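You operate a simulated robot arm through the tools that you are given. There is no shell and no other tool.

The job below is to be done with a simulated robot arm. You get a single attempt, and the scene is never put back.

Task
Bring branch B up to 6 bar and join it to branch C.
Fine: set B's dial, plug the square white coupler into B's free socket and the round white one into C's, then open B's valve; Clamp stays fed, the Cross-feed lamp never lights; the other couplers, valves and dials stay.

The check looks at the end state, three seconds after you hand in, the way a careful person would. Anything else that was tipped, shoved, dropped, spilled or broken makes it a failure.

Robot
A 7-joint arm with a two-finger parallel gripper, fixed in place. Base frame: the origin is at the foot of the arm, x ahead of it, y to its left, z up. Units: m, degrees, N and s.
Its first joint turns from -149.0 to 149.0 degrees. Payload 3.43 kg.
Tool frame: the origin (TCP) lies between the finger pads and is the grasp point; the fingertips stand 0.03 m ahead of it; z points along the fingers, y is the line along which they close. The gripper opens to 0.094 m. The fingers are 0.028 m wide and 0.01 m thick; the gripper's body (0.05 by 0.096 m) begins 0.055 m behind the TCP.
Orientation is told as [roll, pitch, yaw] about the base's x, y, z axes, in that order, counted from this pose: with the fingers straight down and closing along the base's y, the tool's x points along the base's -x, its y along +y and its z along -z.

Tools
- The arm moves only by the tool send_rows. Its argument "moves" is one flat list of numbers, 7 for each row, row after row: the shift along the tool's x, y, z in units of 500 mm (1.0 is 500 mm), then the turn, a rotation vector about the tool's x, y, z in units of 180 degrees (1.0 is 180 degrees), then the closure, from 0 (fully open) to 1 (shut). In form: [dx, dy, dz, wx, wy, wz, grip, dx, dy, dz, wx, wy, wz, grip, ...]. A call has 1 to 20 rows; each row is the pose to reach, as a shift and turn from the pose commanded when the call began, along the tool's axes at that moment. A call with a number of a shift or a turn outside -1 to 1 is refused whole. Rows are played at 5 a second. More than 0.05 m and 8.6 degrees between two rows, or a gripper value outside its range, and nothing of the call is played. A pose out of reach is approached as far as the arm can. The call stops where the force on the tool passes 40 N (or 10 N more than at its start, if that is more) or the arm is blocked; 0.2 s more then pass. Each finger travels about 0.045 m/s and halts on what it meets, pressing with about 29 N; the grip force reading is that of the motor and also rises with nothing between the fingers. The clock runs only during rows and for 0.2 s after the last one: add rows that repeat a pose to give the fingers time. It gives the time, the measured TCP pose, the force on the tool (base axes), the opening and the grip force at its end, in the units of the frame above (readings bear some noise), with the torque about the TCP (base axes, N m) and any sound that the robot's microphone picked up, and new pictures: "pictures" is both (left out), scene, wrist or none.
- Cameras (640 x 400 px; columns grow to the right, rows downward): "scene" is fixed at [0.4038, 0.6682, 1.4226]; the picture's right is [-1.00, -0.02, 0.00], its down [-0.01, 0.27, -0.96] and it looks along [0.02, -0.96, -0.27] (base axes); focal length 340 px, centre (320, 200). "wrist" rides on the gripper at [0.076, 0.014, -0.103] in the tool frame; the picture's right is [-0.18, 0.98, 0.00], its down [-0.75, -0.14, -0.64] and it looks along [-0.63, -0.12, 0.77] (tool axes); focal length 243 px, centre (320, 200). There is no depth. A picture from a camera that has moved, and an enlarged one, comes with that camera's place and axes in the base frame and with its lens. The place of the scene camera against the robot may be out by one fixed shift of up to 0.025 m in any direction.
- enlarge(camera, box): a new picture of the part [left, top, right, bottom] of that camera's present view, enlarged. The clock stands still meanwhile.
- job_done(): hands the job in; it is judged then, once.

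Places have to be worked out from the pictures, the camera data and where the tool is seen. Open the gripper and draw the arm clear of the work before you hand the job in, unless the task says otherwise.

The tools are called after "Call:" by a JSON object that holds its "op" and its "data". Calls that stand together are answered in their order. send_rows: Moves the arm, as the interface text tells. Its arguments: {"type":"object","properties":{"moves":{"type":"array","items":{"type":"number"}},"pictures":{"type":"string","enum":["both","scene","wrist","none"]}},"required":["moves"]} The other tools are called the same way: enlarge (camera, box) takes an enlarged picture of a part of a camera's view; job_done () hands the job in.

At the start:

```text
time: 0.0
tool_pos: [0.5173, -0.8415, 1.178]
tool_rot: [0.0, 0.1, 0.0]
ft_force: [0.3, -0.8, -0.3]
wrist_torque: [0.01, 0.03, 0.0]
grip_width: 0.094
finger_force: 0.1
```

scene: 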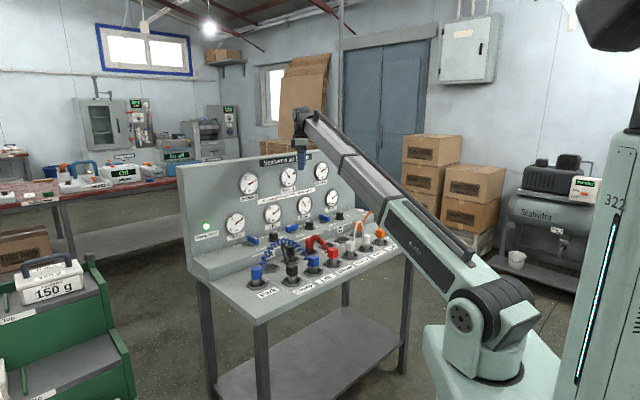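
wrist: 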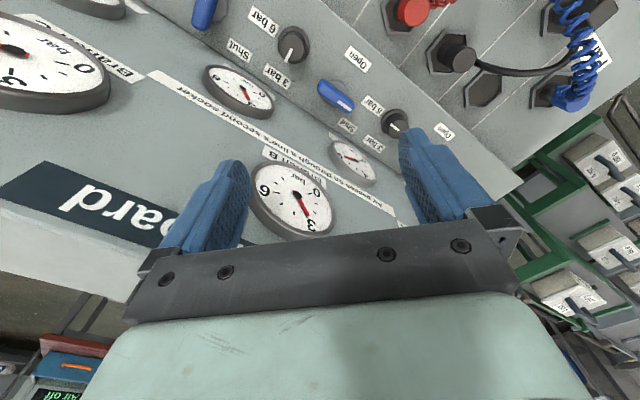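

I'll start by looking closely at the board from the scene camera and the wrist camera before moving anything.

Call:
{"op": "enlarge", "data": {"camera": "scene", "box": [180, 150, 420, 300]}}

Call:
{"op": "enlarge", "data": {"camera": "scene", "box": [235, 200, 335, 300]}}

Call:
{"op": "enlarge", "data": {"camera": "scene", "box": [310, 200, 410, 290]}}

Call:
{"op": "enlarge", "data": {"camera": "wrist", "box": [180, 0, 640, 240]}}

```text
2.67 times, centred on (300, 225) of scene
camera zoom: at [0.4038, 0.6682, 1.4226], right [-1.0, -0.02, 0.0], down [-0.01, 0.27, -0.96], along [0.02, -0.96, -0.27], focal length 907 px, centre (373, 133)
```

zoom: 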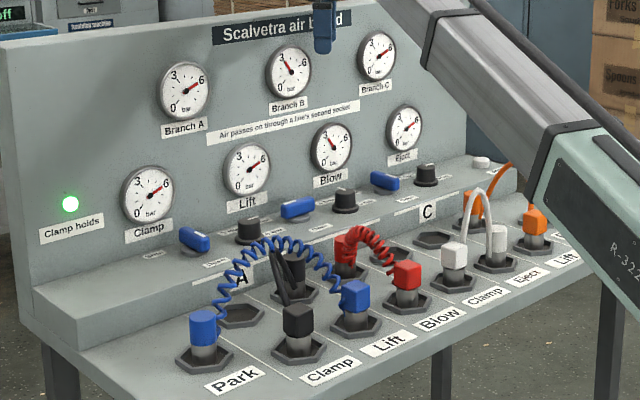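

```text
4.00 times, centred on (285, 250) of scene
camera zoom: at [0.4038, 0.6682, 1.4226], right [-1.0, -0.02, 0.0], down [-0.01, 0.27, -0.96], along [0.02, -0.96, -0.27], focal length 1361 px, centre (460, 0)
```

zoom: 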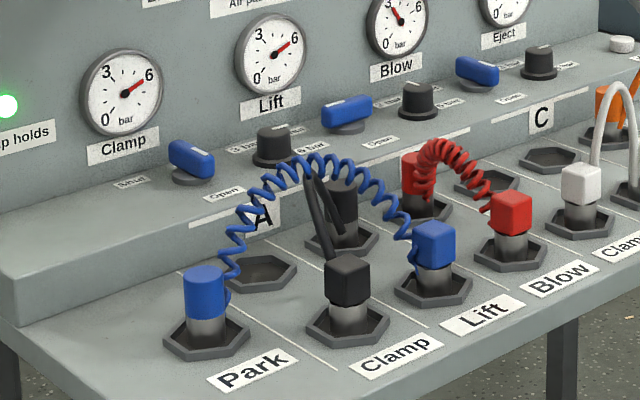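

```text
4.44 times, centred on (360, 245) of scene
camera zoom: at [0.4038, 0.6682, 1.4226], right [-1.0, -0.02, 0.0], down [-0.01, 0.27, -0.96], along [0.02, -0.96, -0.27], focal length 1512 px, centre (142, 0)
```

zoom: 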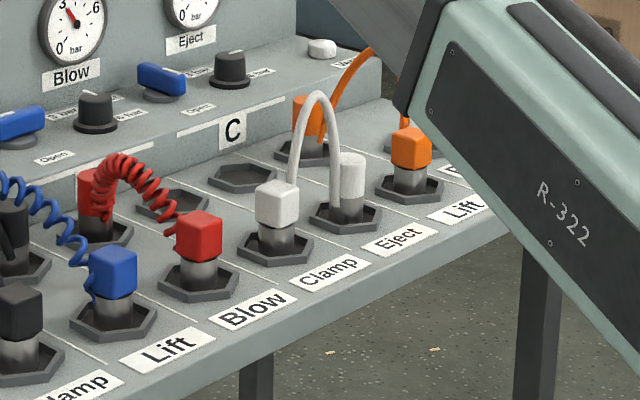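

```text
1.39 times, centred on (410, 120) of wrist
camera zoom: at [0.44, -0.8277, 1.2802], right [0.18, 0.98, 0.0], down [0.75, -0.14, 0.64], along [0.63, -0.12, -0.77], focal length 338 px, centre (195, 311)
```

zoom: 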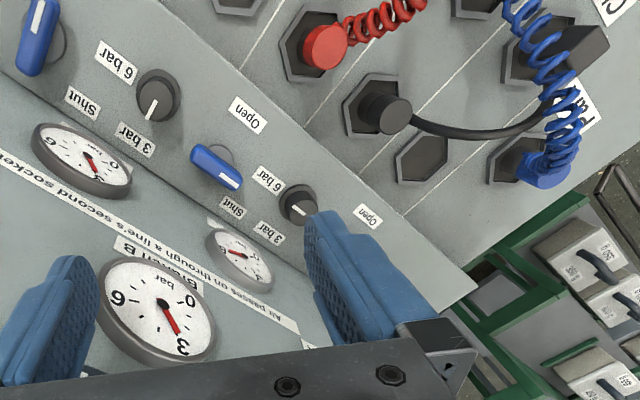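

The board runs roughly at 45° to the base axes, with its front facing the robot, and I judge its deck to be at z≈0.80. I'll raise the arm, draw it back toward the robot and yaw −45° so the wrist camera looks over the whole board.

Call:
{"op": "send_rows", "data": {"moves": [0, 0, -0.1, 0, 0, 0, 0, 0.054, 0.058, -0.1, 0, 0, 0.025, 0, 0.107, 0.116, -0.1, 0, 0, 0.05, 0, 0.16, 0.174, -0.1, 0, 0, 0.075, 0, 0.214, 0.232, -0.1, 0, 0, 0.1, 0, 0.267, 0.29, -0.1, 0, 0, 0.125, 0, 0.32, 0.348, -0.1, 0, 0, 0.15, 0, 0.374, 0.406, -0.1, 0, 0, 0.175, 0, 0.427, 0.464, -0.1, 0, 0, 0.2, 0, 0.48, 0.522, -0.1, 0, 0, 0.225, 0, 0.534, 0.58, -0.1, 0, 0, 0.25, 0, 0.534, 0.58, -0.1, 0, 0, 0.25, 0]}}

```text
time: 1.7
tool_pos: [0.3554, -0.6787, 1.1828]
tool_rot: [-1.6, -1.6, -27.7]
ft_force: [-10.5, -7.5, 1.7]
wrist_torque: [1.09, -1.25, 1.12]
grip_width: 0.094
finger_force: 0.0
out of reach, approached as far as the arm can: row 4, 5, 6, 7, 8
stopped in row 8: the force on the tool passed its limit at 77 N (the readings are from after the stop); the commanded pose is now the measured one
camera wrist: at [0.2925, -0.6264, 1.2821], right [0.62, 0.78, -0.02], down [0.59, -0.45, 0.67], along [0.51, -0.43, -0.74], focal length 243 px, centre (320, 200)
```

scene: 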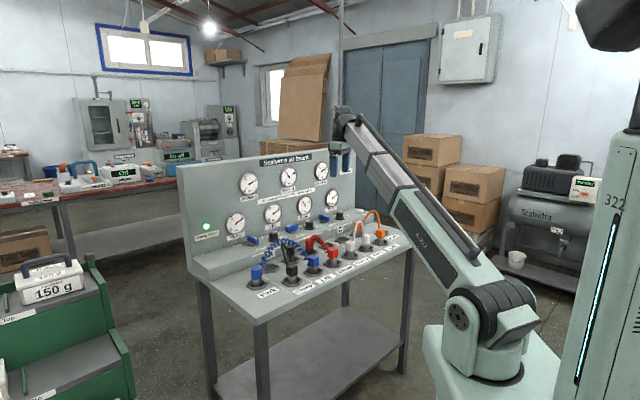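
wrist: 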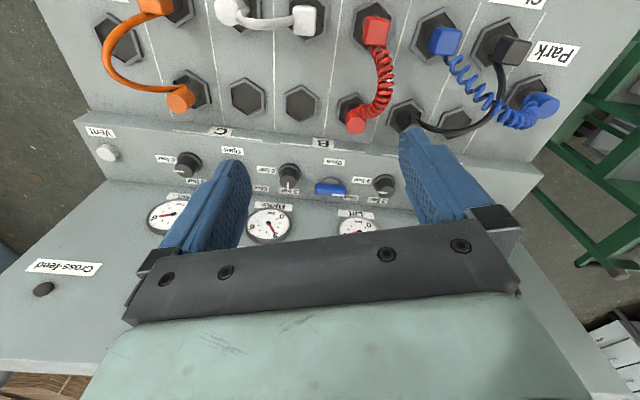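

The move stopped on a force reading at too short a reach, probably the folded wrist. I'll check for contact with a closer look before going on.

Call:
{"op": "enlarge", "data": {"camera": "scene", "box": [270, 90, 430, 190]}}

Call:
{"op": "enlarge", "data": {"camera": "wrist", "box": [20, 0, 340, 200]}}

Call:
{"op": "enlarge", "data": {"camera": "wrist", "box": [260, 0, 580, 200]}}

Call:
{"op": "enlarge", "data": {"camera": "scene", "box": [220, 150, 400, 250]}}

```text
4.00 times, centred on (350, 140) of scene
camera zoom: at [0.4038, 0.6682, 1.4226], right [-1.0, -0.02, 0.0], down [-0.01, 0.27, -0.96], along [0.02, -0.96, -0.27], focal length 1361 px, centre (200, 440)
```

zoom: 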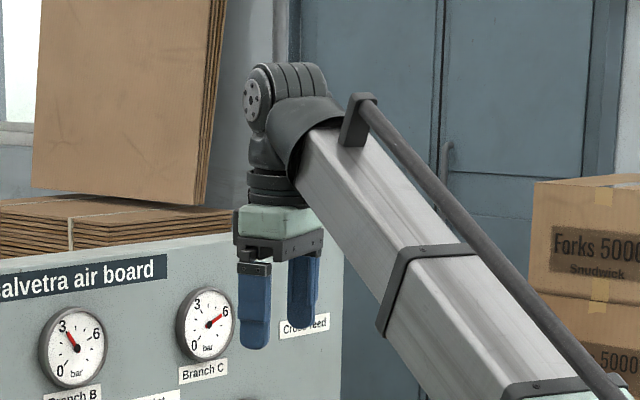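

```text
2.00 times, centred on (180, 100) of wrist
camera zoom: at [0.2925, -0.6264, 1.2821], right [0.62, 0.78, -0.02], down [0.59, -0.45, 0.67], along [0.51, -0.43, -0.74], focal length 485 px, centre (600, 400)
```

zoom: 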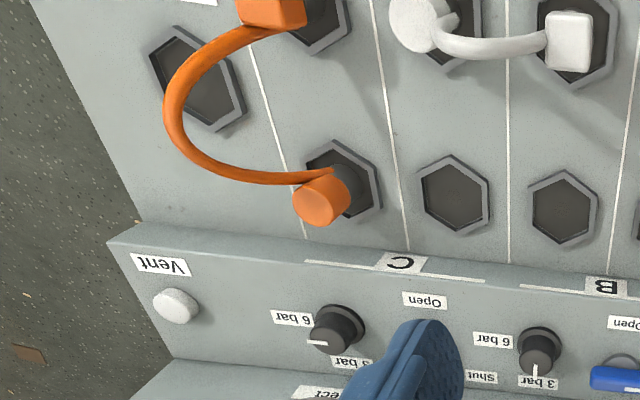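

```text
2.00 times, centred on (420, 100) of wrist
camera zoom: at [0.2925, -0.6264, 1.2821], right [0.62, 0.78, -0.02], down [0.59, -0.45, 0.67], along [0.51, -0.43, -0.74], focal length 485 px, centre (120, 400)
```

zoom: 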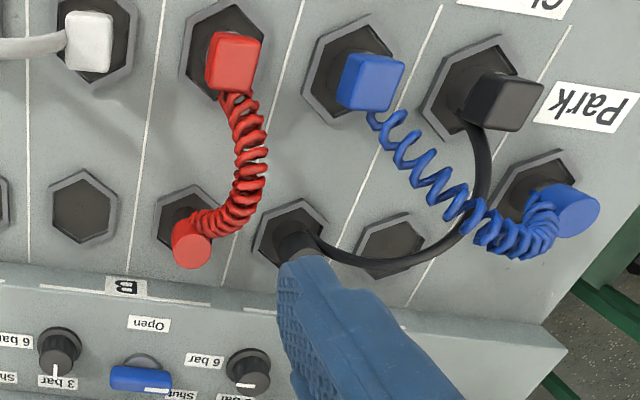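

```text
3.56 times, centred on (310, 200) of scene
camera zoom: at [0.4038, 0.6682, 1.4226], right [-1.0, -0.02, 0.0], down [-0.01, 0.27, -0.96], along [0.02, -0.96, -0.27], focal length 1210 px, centre (356, 200)
```

zoom: 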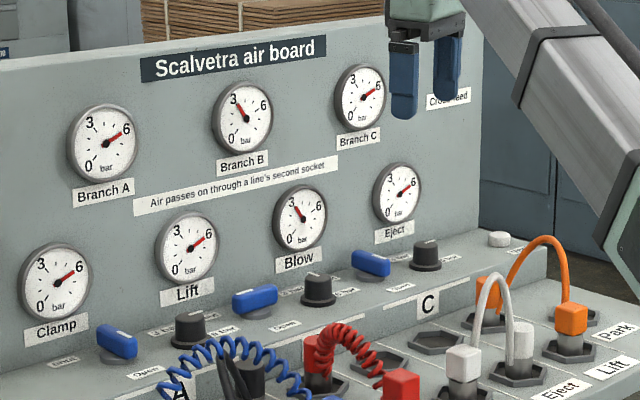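

Nothing on the board appears touched; the hand folded back against the forearm limit. I'll come down and back gently to about (0.35, -0.60, 1.08), squaring the tool to the board at yaw −45°.

Call:
{"op": "send_rows", "data": {"moves": [0.0, 0.0, 0.06, 0, 0, 0, 0, 0.01, 0.02, 0.1, -0.002, 0.0015, 0.019, 0, 0.025, 0.045, 0.13, -0.004, 0.003, 0.038, 0, 0.045, 0.075, 0.16, -0.006, 0.0045, 0.057, 0, 0.065, 0.105, 0.185, -0.008, 0.006, 0.077, 0, 0.082, 0.135, 0.2, -0.01, 0.0075, 0.096, 0, 0.082, 0.135, 0.2, -0.01, 0.0075, 0.096, 0]}}

```text
time: 3.3
tool_pos: [0.3509, -0.6036, 1.079]
tool_rot: [0.6, -0.5, -45.1]
ft_force: [-1.0, -0.1, -0.2]
wrist_torque: [-0.01, 0.03, -0.01]
grip_width: 0.094
finger_force: 0.1
camera wrist: at [0.3063, -0.5393, 1.1816], right [0.83, 0.56, 0.01], down [0.42, -0.63, 0.65], along [0.37, -0.53, -0.76], focal length 243 px, centre (320, 200)
```

scene: 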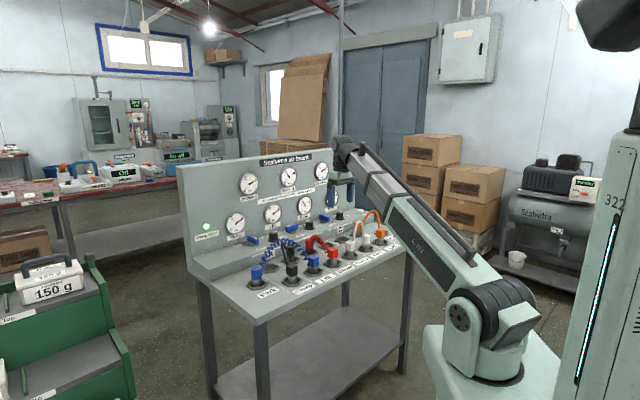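
wrist: 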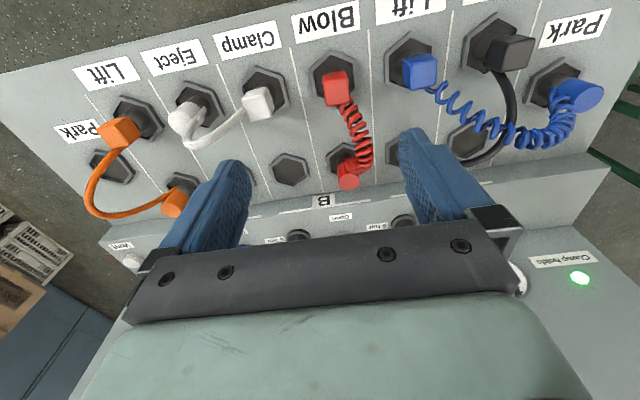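

I have a clear view of the columns now. I'll enlarge the white couplers and sockets, and the Clamp lamp area.

Call:
{"op": "enlarge", "data": {"camera": "wrist", "box": [60, 20, 380, 220]}}

Call:
{"op": "enlarge", "data": {"camera": "wrist", "box": [240, 130, 480, 270]}}

Call:
{"op": "enlarge", "data": {"camera": "scene", "box": [225, 205, 305, 265]}}

Call:
{"op": "enlarge", "data": {"camera": "scene", "box": [290, 190, 370, 240]}}

```text
2.00 times, centred on (220, 120) of wrist
camera zoom: at [0.3063, -0.5393, 1.1816], right [0.83, 0.56, 0.01], down [0.42, -0.63, 0.65], along [0.37, -0.53, -0.76], focal length 485 px, centre (520, 360)
```

zoom: 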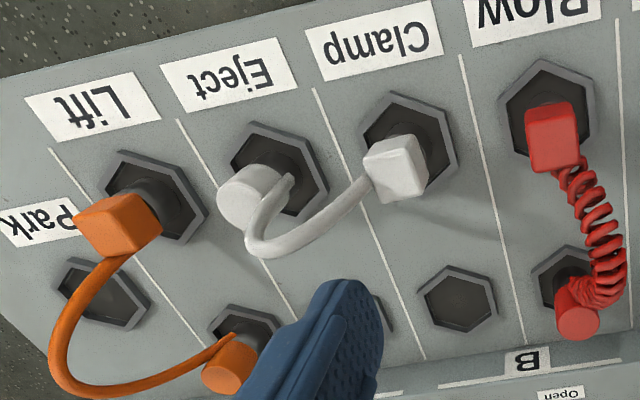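

```text
2.67 times, centred on (360, 200) of wrist
camera zoom: at [0.3063, -0.5393, 1.1816], right [0.83, 0.56, 0.01], down [0.42, -0.63, 0.65], along [0.37, -0.53, -0.76], focal length 647 px, centre (213, 200)
```

zoom: 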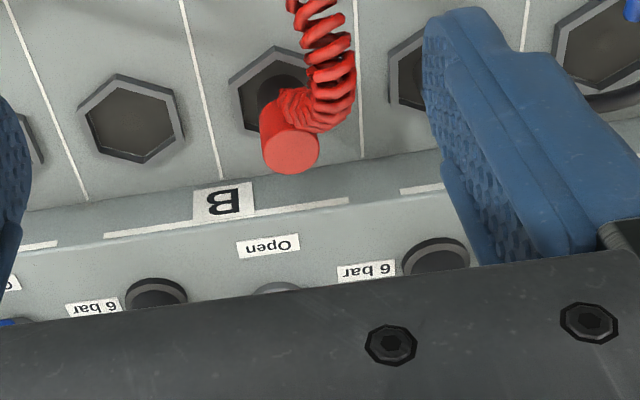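

```text
6.67 times, centred on (265, 235) of scene
camera zoom: at [0.4038, 0.6682, 1.4226], right [-1.0, -0.02, 0.0], down [-0.01, 0.27, -0.96], along [0.02, -0.96, -0.27], focal length 2268 px, centre (687, -33)
```

zoom: 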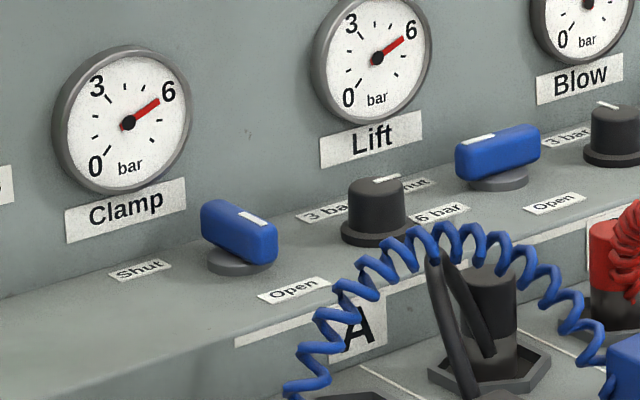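

```text
8.00 times, centred on (330, 215) of scene
camera zoom: at [0.4038, 0.6682, 1.4226], right [-1.0, -0.02, 0.0], down [-0.01, 0.27, -0.96], along [0.02, -0.96, -0.27], focal length 2722 px, centre (240, 80)
```

zoom: 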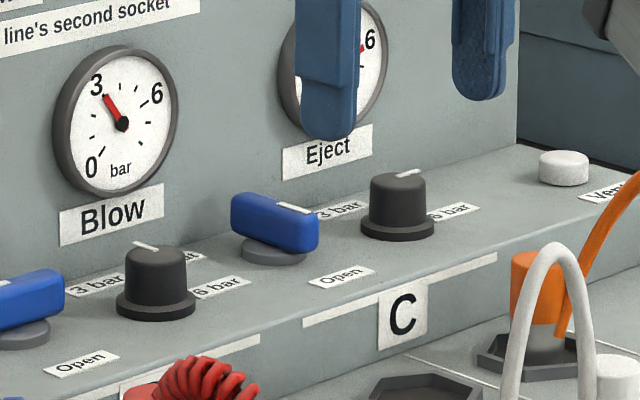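

White square is in Clamp's second socket and white round is in Eject; B's free socket is directly behind Clamp and C's is directly behind Eject. B's valve points to Shut (A and C are open) and B's dial points to 3 bar. I'll hover over B's dial for a close look.

Call:
{"op": "send_rows", "data": {"moves": [-0.07, -0.027, 0.0, 0.001, 0.001, 0, 0, -0.14, -0.054, 0.0, 0.002, 0.001, 0, 0, -0.21, -0.08, 0.02, 0.003, 0.002, 0, 0, -0.28, -0.107, 0.04, 0.0033, 0.0028, 0, 0, -0.35, -0.134, 0.06, 0.0033, 0.0028, 0, 0, -0.42, -0.16, 0.09, 0.0033, 0.0028, 0, 0, -0.495, -0.187, 0.118, 0.0033, 0.0028, 0, 0, -0.495, -0.187, 0.118, 0.0033, 0.0028, 0, 0]}}

```text
time: 5.1
tool_pos: [0.4612, -0.8444, 1.0214]
tool_rot: [-0.1, 0.0, -45.1]
ft_force: [-0.3, -0.1, 0.4]
wrist_torque: [-0.01, -0.02, -0.01]
grip_width: 0.094
finger_force: 0.1
camera wrist: at [0.4172, -0.7807, 1.1241], right [0.83, 0.56, 0.0], down [0.43, -0.63, 0.64], along [0.36, -0.53, -0.77], focal length 243 px, centre (320, 200)
```

scene: 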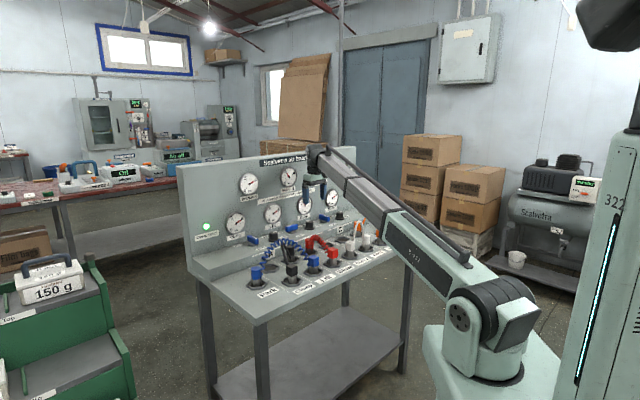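
wrist: 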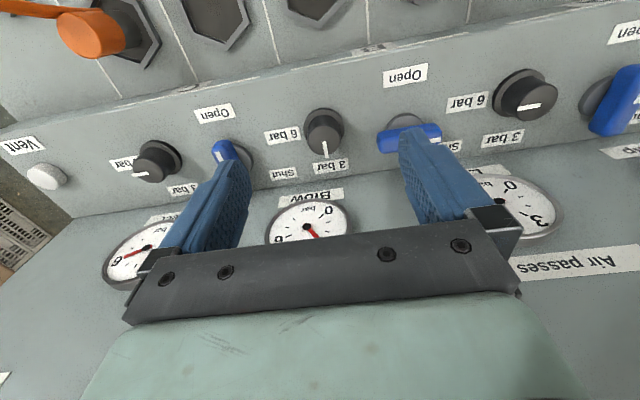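

Call:
{"op": "enlarge", "data": {"camera": "wrist", "box": [240, 50, 480, 200]}}

Call:
{"op": "enlarge", "data": {"camera": "wrist", "box": [80, 80, 320, 230]}}

Call:
{"op": "enlarge", "data": {"camera": "wrist", "box": [400, 30, 640, 180]}}

```text
2.67 times, centred on (360, 125) of wrist
camera zoom: at [0.4172, -0.7807, 1.1241], right [0.83, 0.56, 0.0], down [0.43, -0.63, 0.64], along [0.36, -0.53, -0.77], focal length 647 px, centre (213, 400)
```

zoom: 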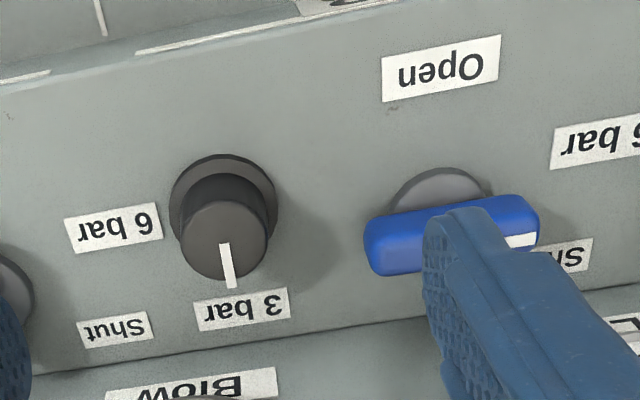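

```text
2.67 times, centred on (200, 155) of wrist
camera zoom: at [0.4172, -0.7807, 1.1241], right [0.83, 0.56, 0.0], down [0.43, -0.63, 0.64], along [0.36, -0.53, -0.77], focal length 647 px, centre (640, 320)
```

zoom: 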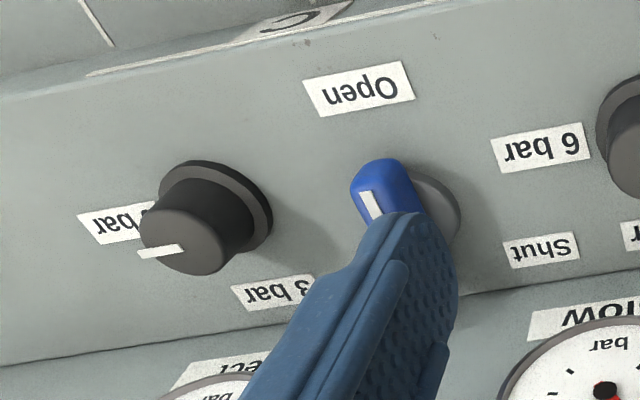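

```text
2.67 times, centred on (520, 105) of wrist
camera zoom: at [0.4172, -0.7807, 1.1241], right [0.83, 0.56, 0.0], down [0.43, -0.63, 0.64], along [0.36, -0.53, -0.77], focal length 647 px, centre (-213, 453)
```

zoom: 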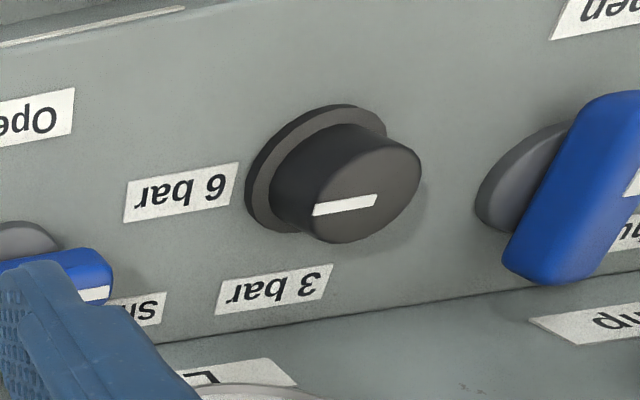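

B's dial points straight back at "3 bar", and "6 bar" is a quarter turn clockwise seen from above (dials A and C point that way). The knob is about 34 mm across, near (0.487, −0.876). I'll go lower above it to localise it better.

Call:
{"op": "send_rows", "data": {"moves": [-0.03, -0.003, 0.04, 0, 0, 0, 0, -0.06, -0.006, 0.08, 0, 0, 0, 0, -0.082, -0.008, 0.112, 0, 0, 0, 0, -0.082, -0.008, 0.112, 0, 0, 0, 0]}}

Call:
{"op": "enlarge", "data": {"camera": "wrist", "box": [240, 50, 400, 200]}}

Call:
{"op": "enlarge", "data": {"camera": "scene", "box": [290, 160, 370, 220]}}

```text
time: 6.1
tool_pos: [0.4872, -0.876, 0.9657]
tool_rot: [0.0, -0.1, -45.1]
ft_force: [-0.7, 0.3, -0.2]
wrist_torque: [-0.04, 0.03, 0.0]
grip_width: 0.0942
finger_force: 0.1
camera wrist: at [0.443, -0.8126, 1.0689], right [0.83, 0.56, 0.0], down [0.43, -0.63, 0.64], along [0.36, -0.53, -0.77], focal length 243 px, centre (320, 200)
```

scene: 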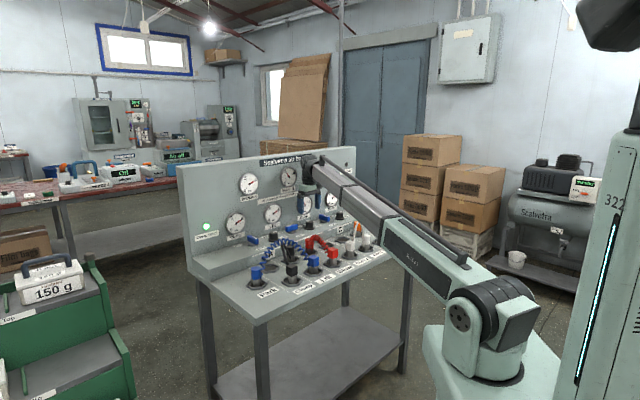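
wrist: 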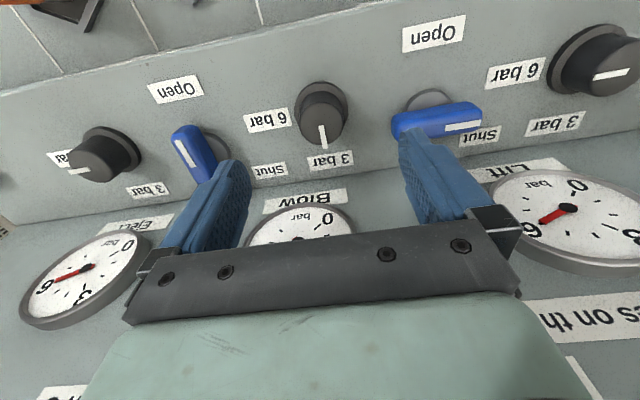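

```text
2.67 times, centred on (320, 125) of wrist
camera zoom: at [0.443, -0.8126, 1.0689], right [0.83, 0.56, 0.0], down [0.43, -0.63, 0.64], along [0.36, -0.53, -0.77], focal length 647 px, centre (320, 400)
```

zoom: 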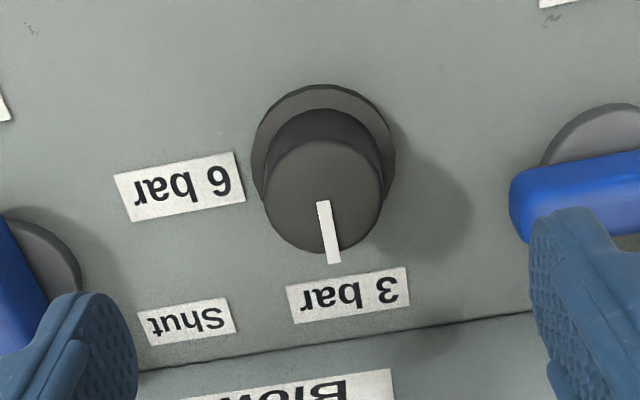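

```text
6.67 times, centred on (330, 190) of scene
camera zoom: at [0.4038, 0.6682, 1.4226], right [-1.0, -0.02, 0.0], down [-0.01, 0.27, -0.96], along [0.02, -0.96, -0.27], focal length 2268 px, centre (253, 267)
```

zoom: 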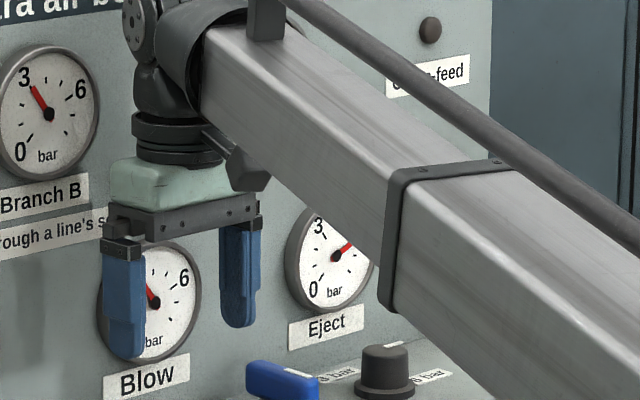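

The knob's axis lines up with the TCP: its top is at about (0.487, −0.876, 0.883) and it is 35 mm wide. I'll turn to yaw 0 with the fingers at 60 mm, so a −90° twist ends symmetrically at yaw −90, and check before descending.

Call:
{"op": "send_rows", "data": {"moves": [0, 0, 0, 0, 0, -0.042, 0.2, 0, 0, 0, 0, 0, -0.084, 0.3, 0, 0, 0, 0, 0, -0.126, 0.36, 0, 0, 0, 0, 0, -0.168, 0.36, 0, 0, 0, 0, 0, -0.21, 0.36, 0, 0, 0, 0, 0, -0.25, 0.36, 0, 0, 0, 0, 0, -0.25, 0.36]}}

Call:
{"op": "enlarge", "data": {"camera": "wrist", "box": [220, 50, 420, 200]}}

```text
time: 7.7
tool_pos: [0.4878, -0.8764, 0.9649]
tool_rot: [0.0, 0.0, 0.1]
ft_force: [-0.9, 0.4, -0.7]
wrist_torque: [-0.01, 0.0, -0.02]
grip_width: 0.0601
finger_force: 0.0
camera wrist: at [0.4106, -0.8617, 1.0683], right [0.18, 0.98, 0.0], down [0.75, -0.14, 0.64], along [0.63, -0.12, -0.77], focal length 243 px, centre (320, 200)
```

scene: 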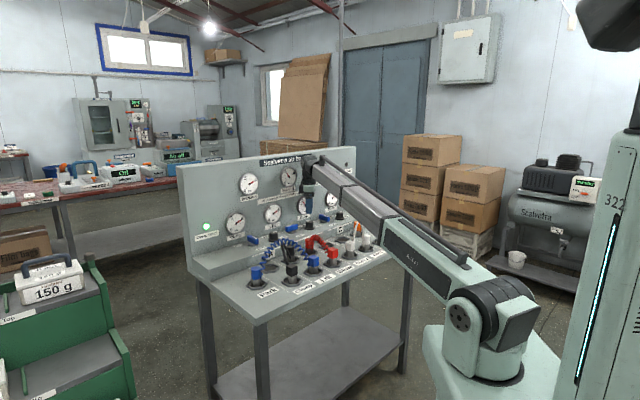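
wrist: 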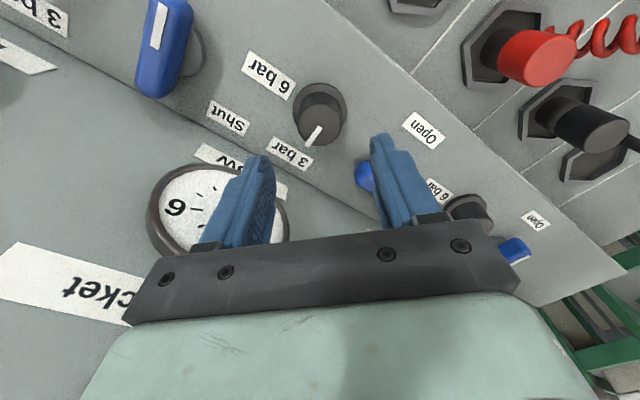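

```text
2.67 times, centred on (320, 125) of wrist
camera zoom: at [0.4106, -0.8617, 1.0683], right [0.18, 0.98, 0.0], down [0.75, -0.14, 0.64], along [0.63, -0.12, -0.77], focal length 647 px, centre (320, 400)
```

zoom: 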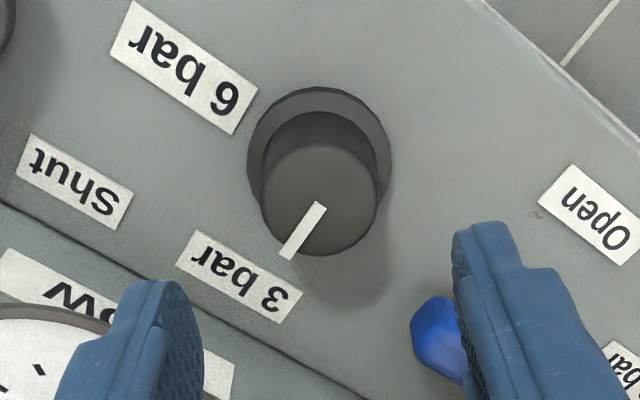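

The knob is still centred under the tool. I'll descend 72 mm so the tips straddle the knob's upper 20 mm, then close on it.

Call:
{"op": "send_rows", "data": {"moves": [0, 0, 0.04, 0, 0, 0, 0.36, 0, 0, 0.08, 0, 0, 0, 0.36, 0, 0, 0.115, 0, 0, 0, 0.36, 0, 0, 0.144, 0, 0, 0, 0.36, 0, 0, 0.144, 0, 0, 0, 0.36, 0, 0, 0.144, 0, 0, 0, 0.75, 0, 0, 0.144, 0, 0, 0, 0.75, 0, 0, 0.144, 0, 0, 0, 0.75, 0, 0, 0.144, 0, 0, 0, 0.75]}}

Call:
{"op": "enlarge", "data": {"camera": "wrist", "box": [220, 50, 420, 200]}}

```text
time: 9.7
tool_pos: [0.4858, -0.8763, 0.8926]
tool_rot: [-0.1, 0.0, 0.0]
ft_force: [-0.2, 2.7, -0.7]
wrist_torque: [0.11, -0.13, 0.03]
grip_width: 0.0367
finger_force: 45.6
camera wrist: at [0.4096, -0.8621, 0.9952], right [0.19, 0.98, 0.0], down [0.75, -0.14, 0.64], along [0.63, -0.12, -0.77], focal length 243 px, centre (320, 200)
```

scene: 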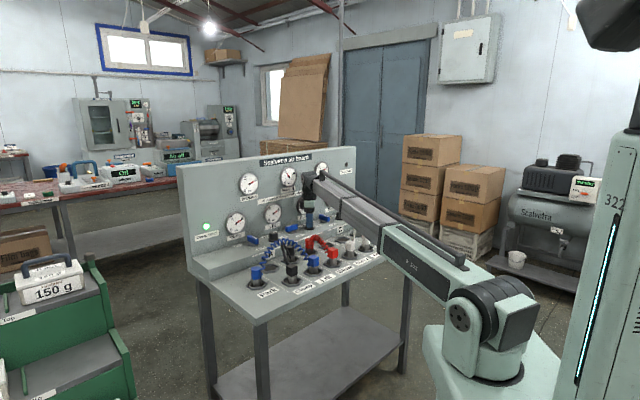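
wrist: 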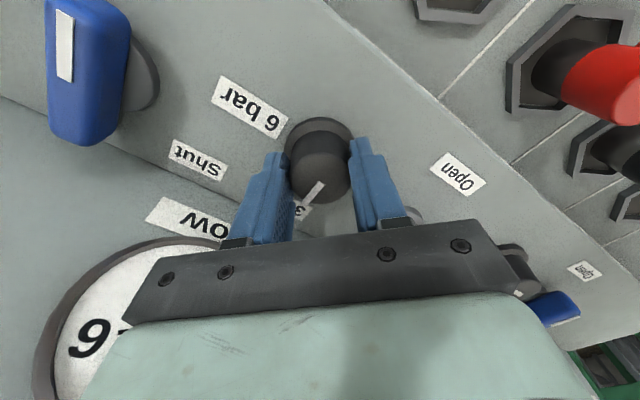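

```text
2.67 times, centred on (320, 125) of wrist
camera zoom: at [0.4096, -0.8621, 0.9952], right [0.19, 0.98, 0.0], down [0.75, -0.14, 0.64], along [0.63, -0.12, -0.77], focal length 647 px, centre (320, 400)
```

zoom: 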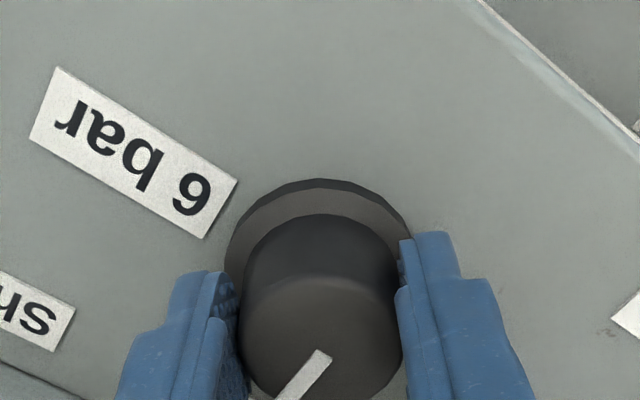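

The knob is gripped at 36.7 mm with small forces. Now I'll twist it clockwise 90° (yaw 0 → −90).

Call:
{"op": "send_rows", "data": {"moves": [0, 0, 0, 0, 0, 0.04, 0.75, 0, 0, 0, 0, 0, 0.08, 0.75, 0, 0, 0, 0, 0, 0.12, 0.75, 0, 0, 0, 0, 0, 0.16, 0.75, 0, 0, 0, 0, 0, 0.2, 0.75, 0, 0, 0, 0, 0, 0.24, 0.75, 0, 0, 0, 0, 0, 0.28, 0.75, 0, 0, 0, 0, 0, 0.32, 0.75, 0, 0, 0, 0, 0, 0.36, 0.75, 0, 0, 0, 0, 0, 0.4, 0.75, 0, 0, 0, 0, 0, 0.44, 0.75, 0, 0, 0, 0, 0, 0.48, 0.75, 0, 0, 0, 0, 0, 0.5, 0.75, 0, 0, 0, 0, 0, 0.5, 0.75]}}

Call:
{"op": "enlarge", "data": {"camera": "wrist", "box": [220, 50, 420, 200]}}

```text
time: 12.7
tool_pos: [0.4883, -0.8752, 0.8924]
tool_rot: [0.0, 0.2, -90.1]
ft_force: [7.2, 23.8, -23.7]
wrist_torque: [0.75, -0.28, 0.04]
grip_width: 0.0369
finger_force: 44.7
camera wrist: at [0.5022, -0.7987, 0.9955], right [0.98, -0.19, 0.0], down [-0.14, -0.76, 0.64], along [-0.12, -0.63, -0.77], focal length 243 px, centre (320, 200)
```

scene: 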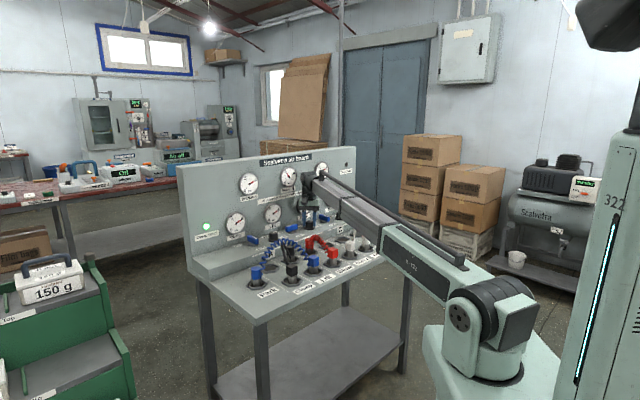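
wrist: 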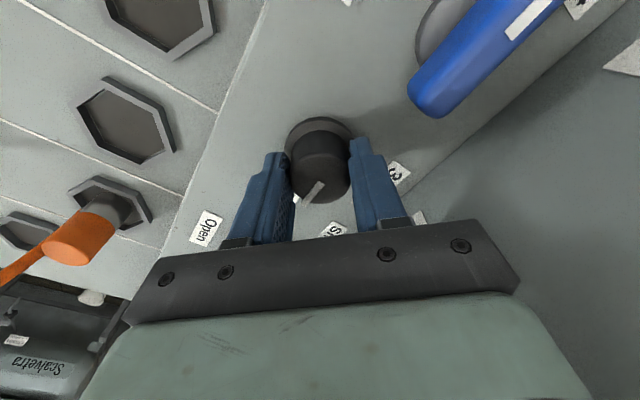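

```text
2.67 times, centred on (320, 125) of wrist
camera zoom: at [0.5022, -0.7987, 0.9955], right [0.98, -0.19, 0.0], down [-0.14, -0.76, 0.64], along [-0.12, -0.63, -0.77], focal length 647 px, centre (320, 400)
```

zoom: 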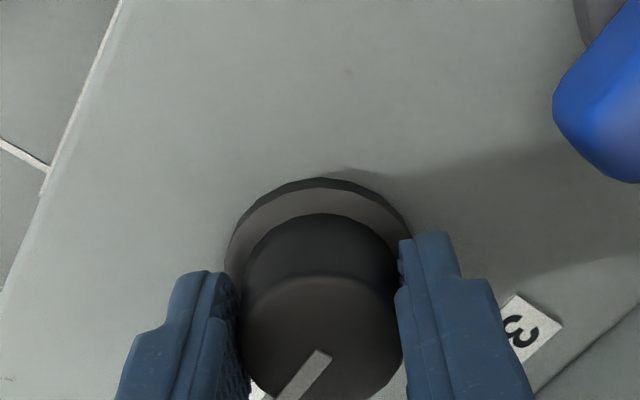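

The knob turned fully with the gripper; there is some side load from a small centring error. I'll open to 60 mm, lift straight up and inspect the pointer and gauge.

Call:
{"op": "send_rows", "data": {"moves": [0, 0, 0, 0, 0, 0, 0.5, 0, 0, 0, 0, 0, 0, 0.36, 0, 0, 0, 0, 0, 0, 0.36, 0, 0, 0, 0, 0, 0, 0.36, 0, 0, -0.04, 0, 0, 0, 0.36, 0, 0, -0.1, 0, 0, 0, 0.36, 0, 0, -0.16, 0, 0, 0, 0.36, 0, 0, -0.2, 0, 0, 0, 0.3, 0, 0, -0.2, 0, 0, 0, 0.3]}}

Call:
{"op": "enlarge", "data": {"camera": "wrist", "box": [220, 50, 420, 200]}}

Call:
{"op": "enlarge", "data": {"camera": "scene", "box": [220, 150, 400, 250]}}

```text
time: 14.7
tool_pos: [0.4868, -0.8764, 0.994]
tool_rot: [0.1, 0.0, -90.1]
ft_force: [0.0, 0.0, 0.8]
wrist_torque: [-0.01, 0.02, 0.0]
grip_width: 0.0659
finger_force: 0.0
camera wrist: at [0.501, -0.7997, 1.0967], right [0.98, -0.19, 0.0], down [-0.14, -0.75, 0.64], along [-0.12, -0.63, -0.77], focal length 243 px, centre (320, 200)
```

scene: 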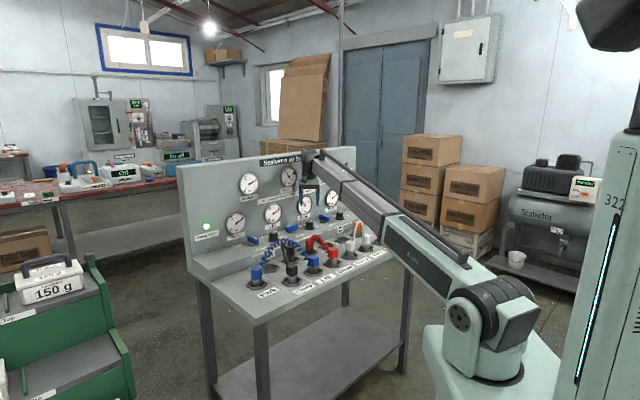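
wrist: 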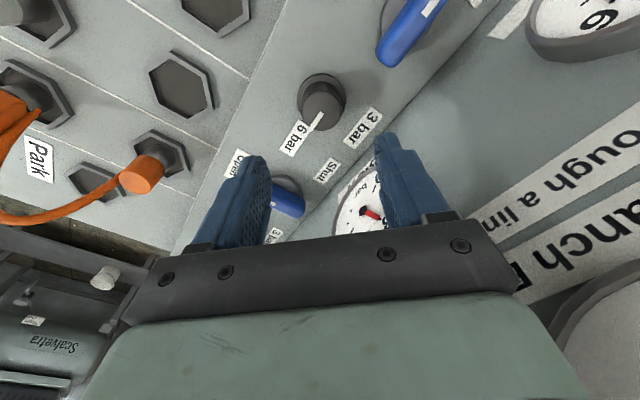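

```text
2.67 times, centred on (320, 125) of wrist
camera zoom: at [0.501, -0.7997, 1.0967], right [0.98, -0.19, 0.0], down [-0.14, -0.75, 0.64], along [-0.12, -0.63, -0.77], focal length 647 px, centre (320, 400)
```

zoom: 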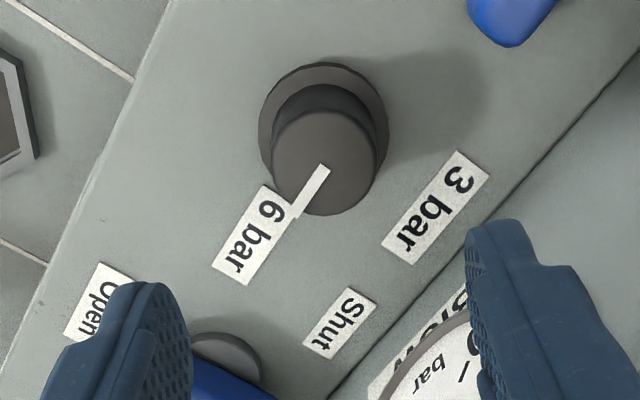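

```text
3.56 times, centred on (310, 200) of scene
camera zoom: at [0.4038, 0.6682, 1.4226], right [-1.0, -0.02, 0.0], down [-0.01, 0.27, -0.96], along [0.02, -0.96, -0.27], focal length 1210 px, centre (356, 200)
```

zoom: 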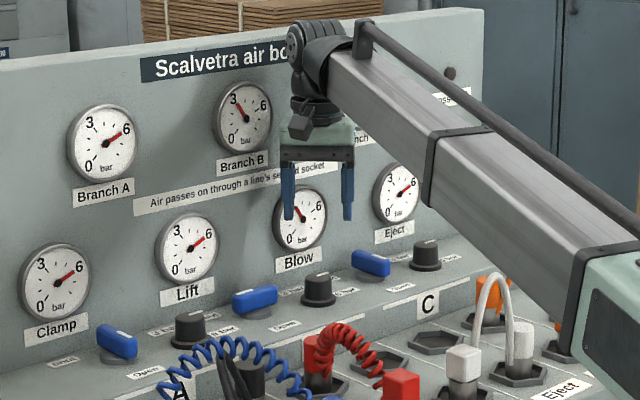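

The dial now points at 6 bar and the other gauges are unchanged. Next I'll move to hover above the two white couplers at yaw −45 and check how the hose leaves them.

Call:
{"op": "send_rows", "data": {"moves": [0.02, -0.03, -0.06, 0, 0, -0.02, 0.3, 0.06, -0.08, -0.08, 0, 0, -0.05, 0.3, 0.11, -0.14, -0.08, 0, 0, -0.08, 0.2, 0.16, -0.2, -0.08, 0, 0, -0.11, 0, 0.21, -0.265, -0.08, 0, 0, -0.145, 0, 0.26, -0.33, -0.08, 0, 0, -0.18, 0, 0.31, -0.39, -0.07, 0, 0, -0.21, 0, 0.35, -0.44, -0.05, 0, 0, -0.235, 0, 0.381, -0.479, -0.04, 0, 0, -0.25, 0, 0.381, -0.479, -0.04, 0, 0, -0.25, 0]}}

Call:
{"op": "enlarge", "data": {"camera": "wrist", "box": [220, 20, 420, 170]}}

Call:
{"op": "enlarge", "data": {"camera": "scene", "box": [330, 200, 410, 260]}}

```text
time: 16.9
tool_pos: [0.2474, -0.6854, 1.0134]
tool_rot: [0.0, -0.1, -45.0]
ft_force: [-0.3, -0.5, -0.1]
wrist_torque: [0.01, -0.02, -0.02]
grip_width: 0.094
finger_force: 0.1
camera wrist: at [0.2029, -0.6207, 1.1167], right [0.83, 0.56, 0.0], down [0.43, -0.63, 0.64], along [0.36, -0.53, -0.77], focal length 243 px, centre (320, 200)
```

scene: 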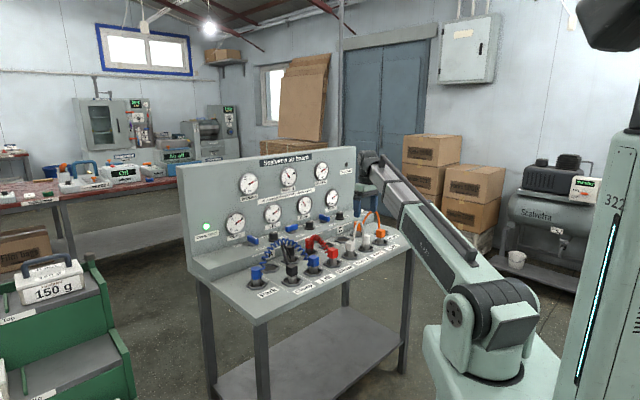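
wrist: 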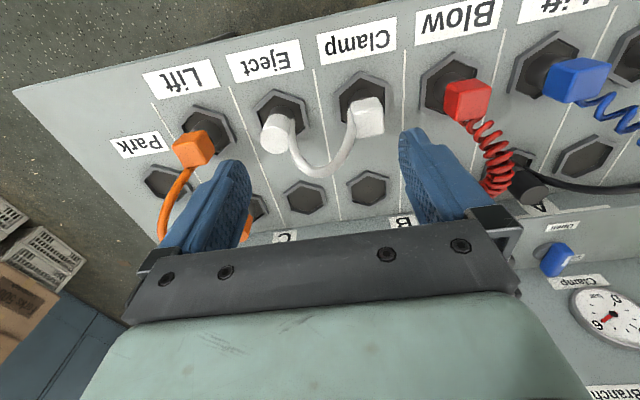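

```text
2.67 times, centred on (320, 95) of wrist
camera zoom: at [0.2029, -0.6207, 1.1167], right [0.83, 0.56, 0.0], down [0.43, -0.63, 0.64], along [0.36, -0.53, -0.77], focal length 647 px, centre (320, 480)
```

zoom: 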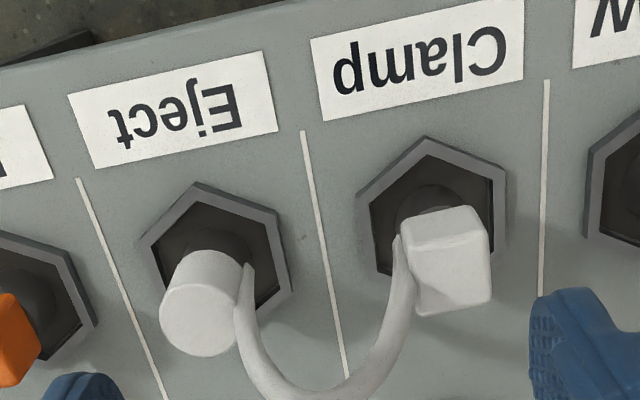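

```text
6.67 times, centred on (370, 230) of scene
camera zoom: at [0.4038, 0.6682, 1.4226], right [-1.0, -0.02, 0.0], down [-0.01, 0.27, -0.96], along [0.02, -0.96, -0.27], focal length 2268 px, centre (-13, 0)
```

zoom: 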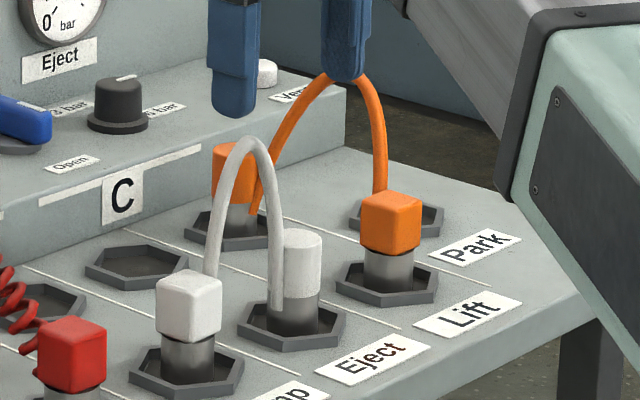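

The hose leaves each white coupler on the side facing the other one, so I'll grip front-to-back (closing along board depth). I'll turn to yaw −135 above the square coupler at about (0.298, −0.672) and look again.

Call:
{"op": "send_rows", "data": {"moves": [-0.005, 0.008, 0, 0, 0, 0.045, 0.1, -0.01, 0.016, 0, 0, 0, 0.09, 0.2, -0.015, 0.025, 0, 0, 0, 0.135, 0.3, -0.02, 0.033, 0, 0, 0, 0.18, 0.3, -0.025, 0.042, 0, 0, 0, 0.225, 0.3, -0.03, 0.05, 0, 0, 0, 0.27, 0.3, -0.035, 0.06, 0, 0, 0, 0.315, 0.3, -0.04, 0.07, 0.01, 0, 0, 0.36, 0.3, -0.045, 0.08, 0.02, 0, 0, 0.405, 0.3, -0.05, 0.088, 0.03, 0, 0, 0.45, 0.3, -0.053, 0.091, 0.046, 0, 0, 0.495, 0.3, -0.053, 0.091, 0.046, 0, 0, 0.5, 0.3, -0.053, 0.091, 0.046, 0, 0, 0.5, 0.3]}}

Call:
{"op": "enlarge", "data": {"camera": "wrist", "box": [220, 20, 420, 170]}}

Call:
{"op": "enlarge", "data": {"camera": "scene", "box": [310, 190, 390, 250]}}

```text
time: 19.7
tool_pos: [0.2998, -0.6726, 0.9911]
tool_rot: [-0.1, 0.0, -135.2]
ft_force: [0.8, -0.2, -0.3]
wrist_torque: [-0.01, 0.0, -0.02]
grip_width: 0.0655
finger_force: 0.0
camera wrist: at [0.3627, -0.628, 1.0926], right [0.56, -0.83, 0.0], down [-0.63, -0.43, 0.64], along [-0.53, -0.36, -0.77], focal length 243 px, centre (320, 200)
```

scene: 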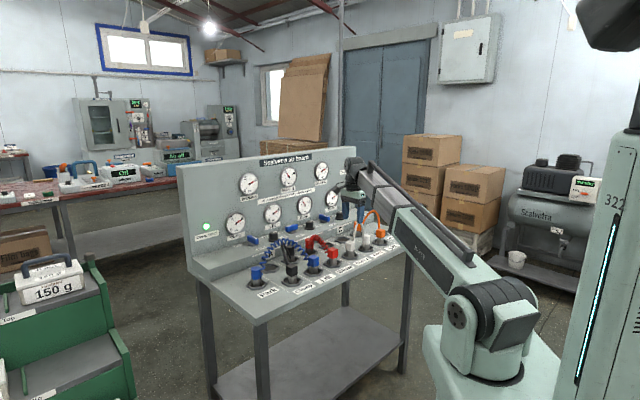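
wrist: 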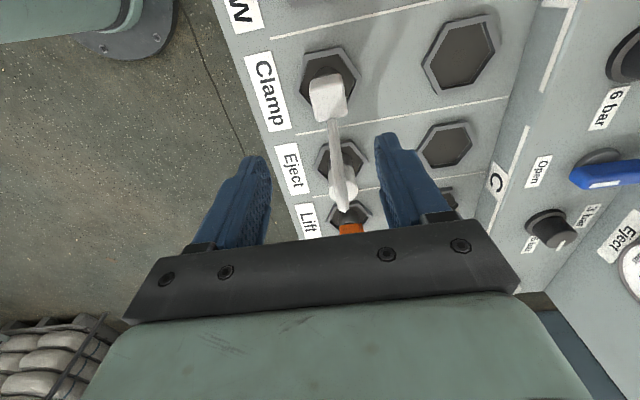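

```text
2.67 times, centred on (320, 95) of wrist
camera zoom: at [0.3627, -0.628, 1.0926], right [0.56, -0.83, 0.0], down [-0.63, -0.43, 0.64], along [-0.53, -0.36, -0.77], focal length 647 px, centre (320, 480)
```

zoom: 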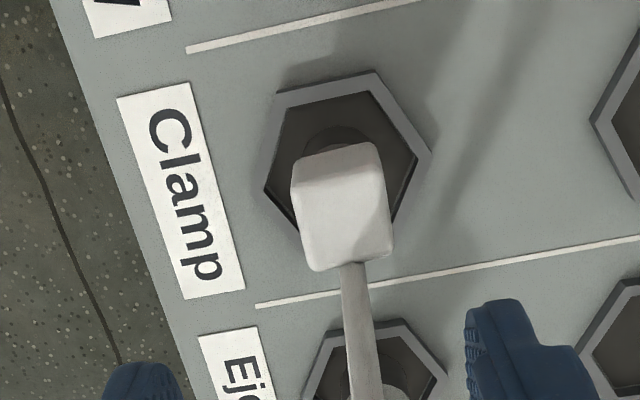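

```text
6.67 times, centred on (350, 220) of scene
camera zoom: at [0.4038, 0.6682, 1.4226], right [-1.0, -0.02, 0.0], down [-0.01, 0.27, -0.96], along [0.02, -0.96, -0.27], focal length 2268 px, centre (120, 67)
```

zoom: 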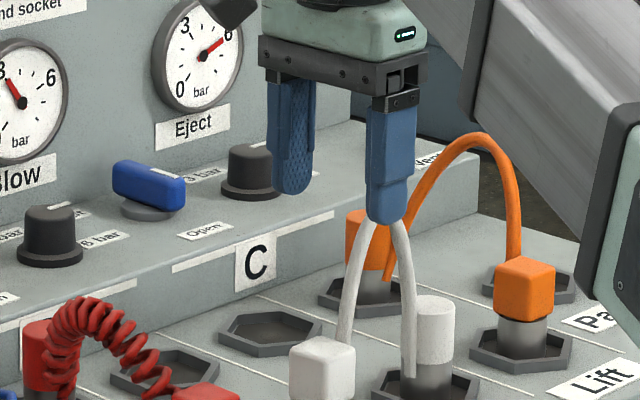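

From both views I judge the square head to be at about (0.304, −0.679), with its top near z 0.87. I'll shift about 7 mm toward the panel, go down to z≈0.925 and check alignment between the fingers.

Call:
{"op": "send_rows", "data": {"moves": [-0.003, 0.015, 0.04, 0, 0, 0, 0.3, -0.003, 0.015, 0.09, 0, 0, 0, 0.3, -0.003, 0.015, 0.132, 0, 0, 0, 0.3, -0.003, 0.015, 0.132, 0, 0, 0, 0.3]}}

Call:
{"op": "enlarge", "data": {"camera": "wrist", "box": [240, 70, 400, 190]}}

Call:
{"op": "enlarge", "data": {"camera": "scene", "box": [310, 200, 390, 260]}}

```text
time: 20.7
tool_pos: [0.3022, -0.6762, 0.9226]
tool_rot: [0.0, 0.0, -135.1]
ft_force: [0.1, -0.7, -0.4]
wrist_torque: [0.01, 0.02, 0.0]
grip_width: 0.0657
finger_force: 0.1
camera wrist: at [0.366, -0.6331, 1.0262], right [0.56, -0.83, 0.0], down [-0.63, -0.43, 0.64], along [-0.53, -0.36, -0.77], focal length 243 px, centre (320, 200)
```

scene: 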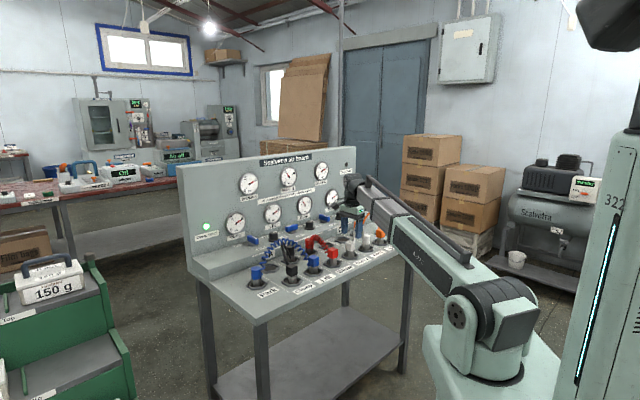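
wrist: 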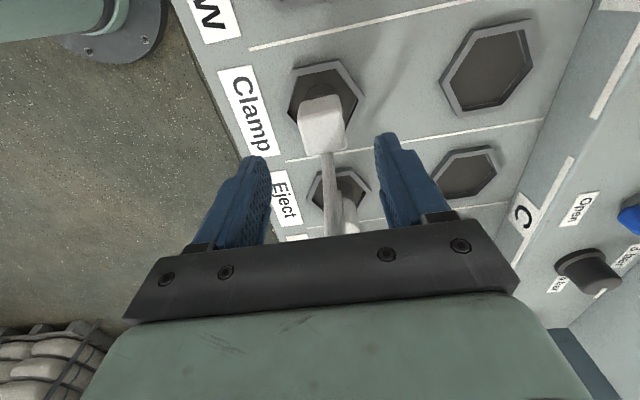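

```text
3.33 times, centred on (320, 130) of wrist
camera zoom: at [0.366, -0.6331, 1.0262], right [0.56, -0.83, 0.0], down [-0.63, -0.43, 0.64], along [-0.53, -0.36, -0.77], focal length 809 px, centre (320, 433)
```

zoom: 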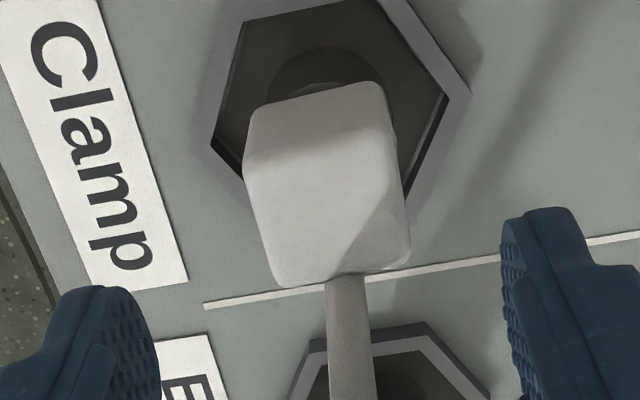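

```text
6.67 times, centred on (350, 230) of scene
camera zoom: at [0.4038, 0.6682, 1.4226], right [-1.0, -0.02, 0.0], down [-0.01, 0.27, -0.96], along [0.02, -0.96, -0.27], focal length 2268 px, centre (120, 0)
```

zoom: 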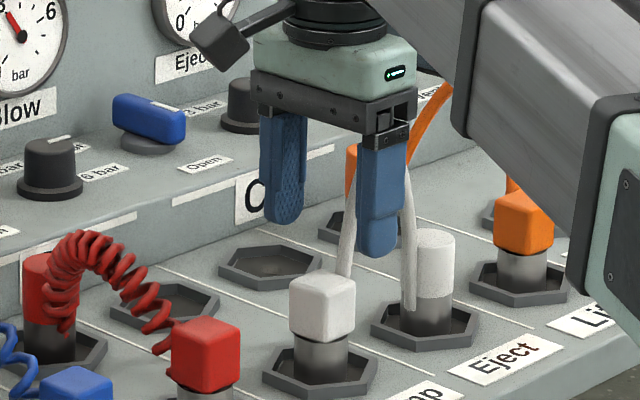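

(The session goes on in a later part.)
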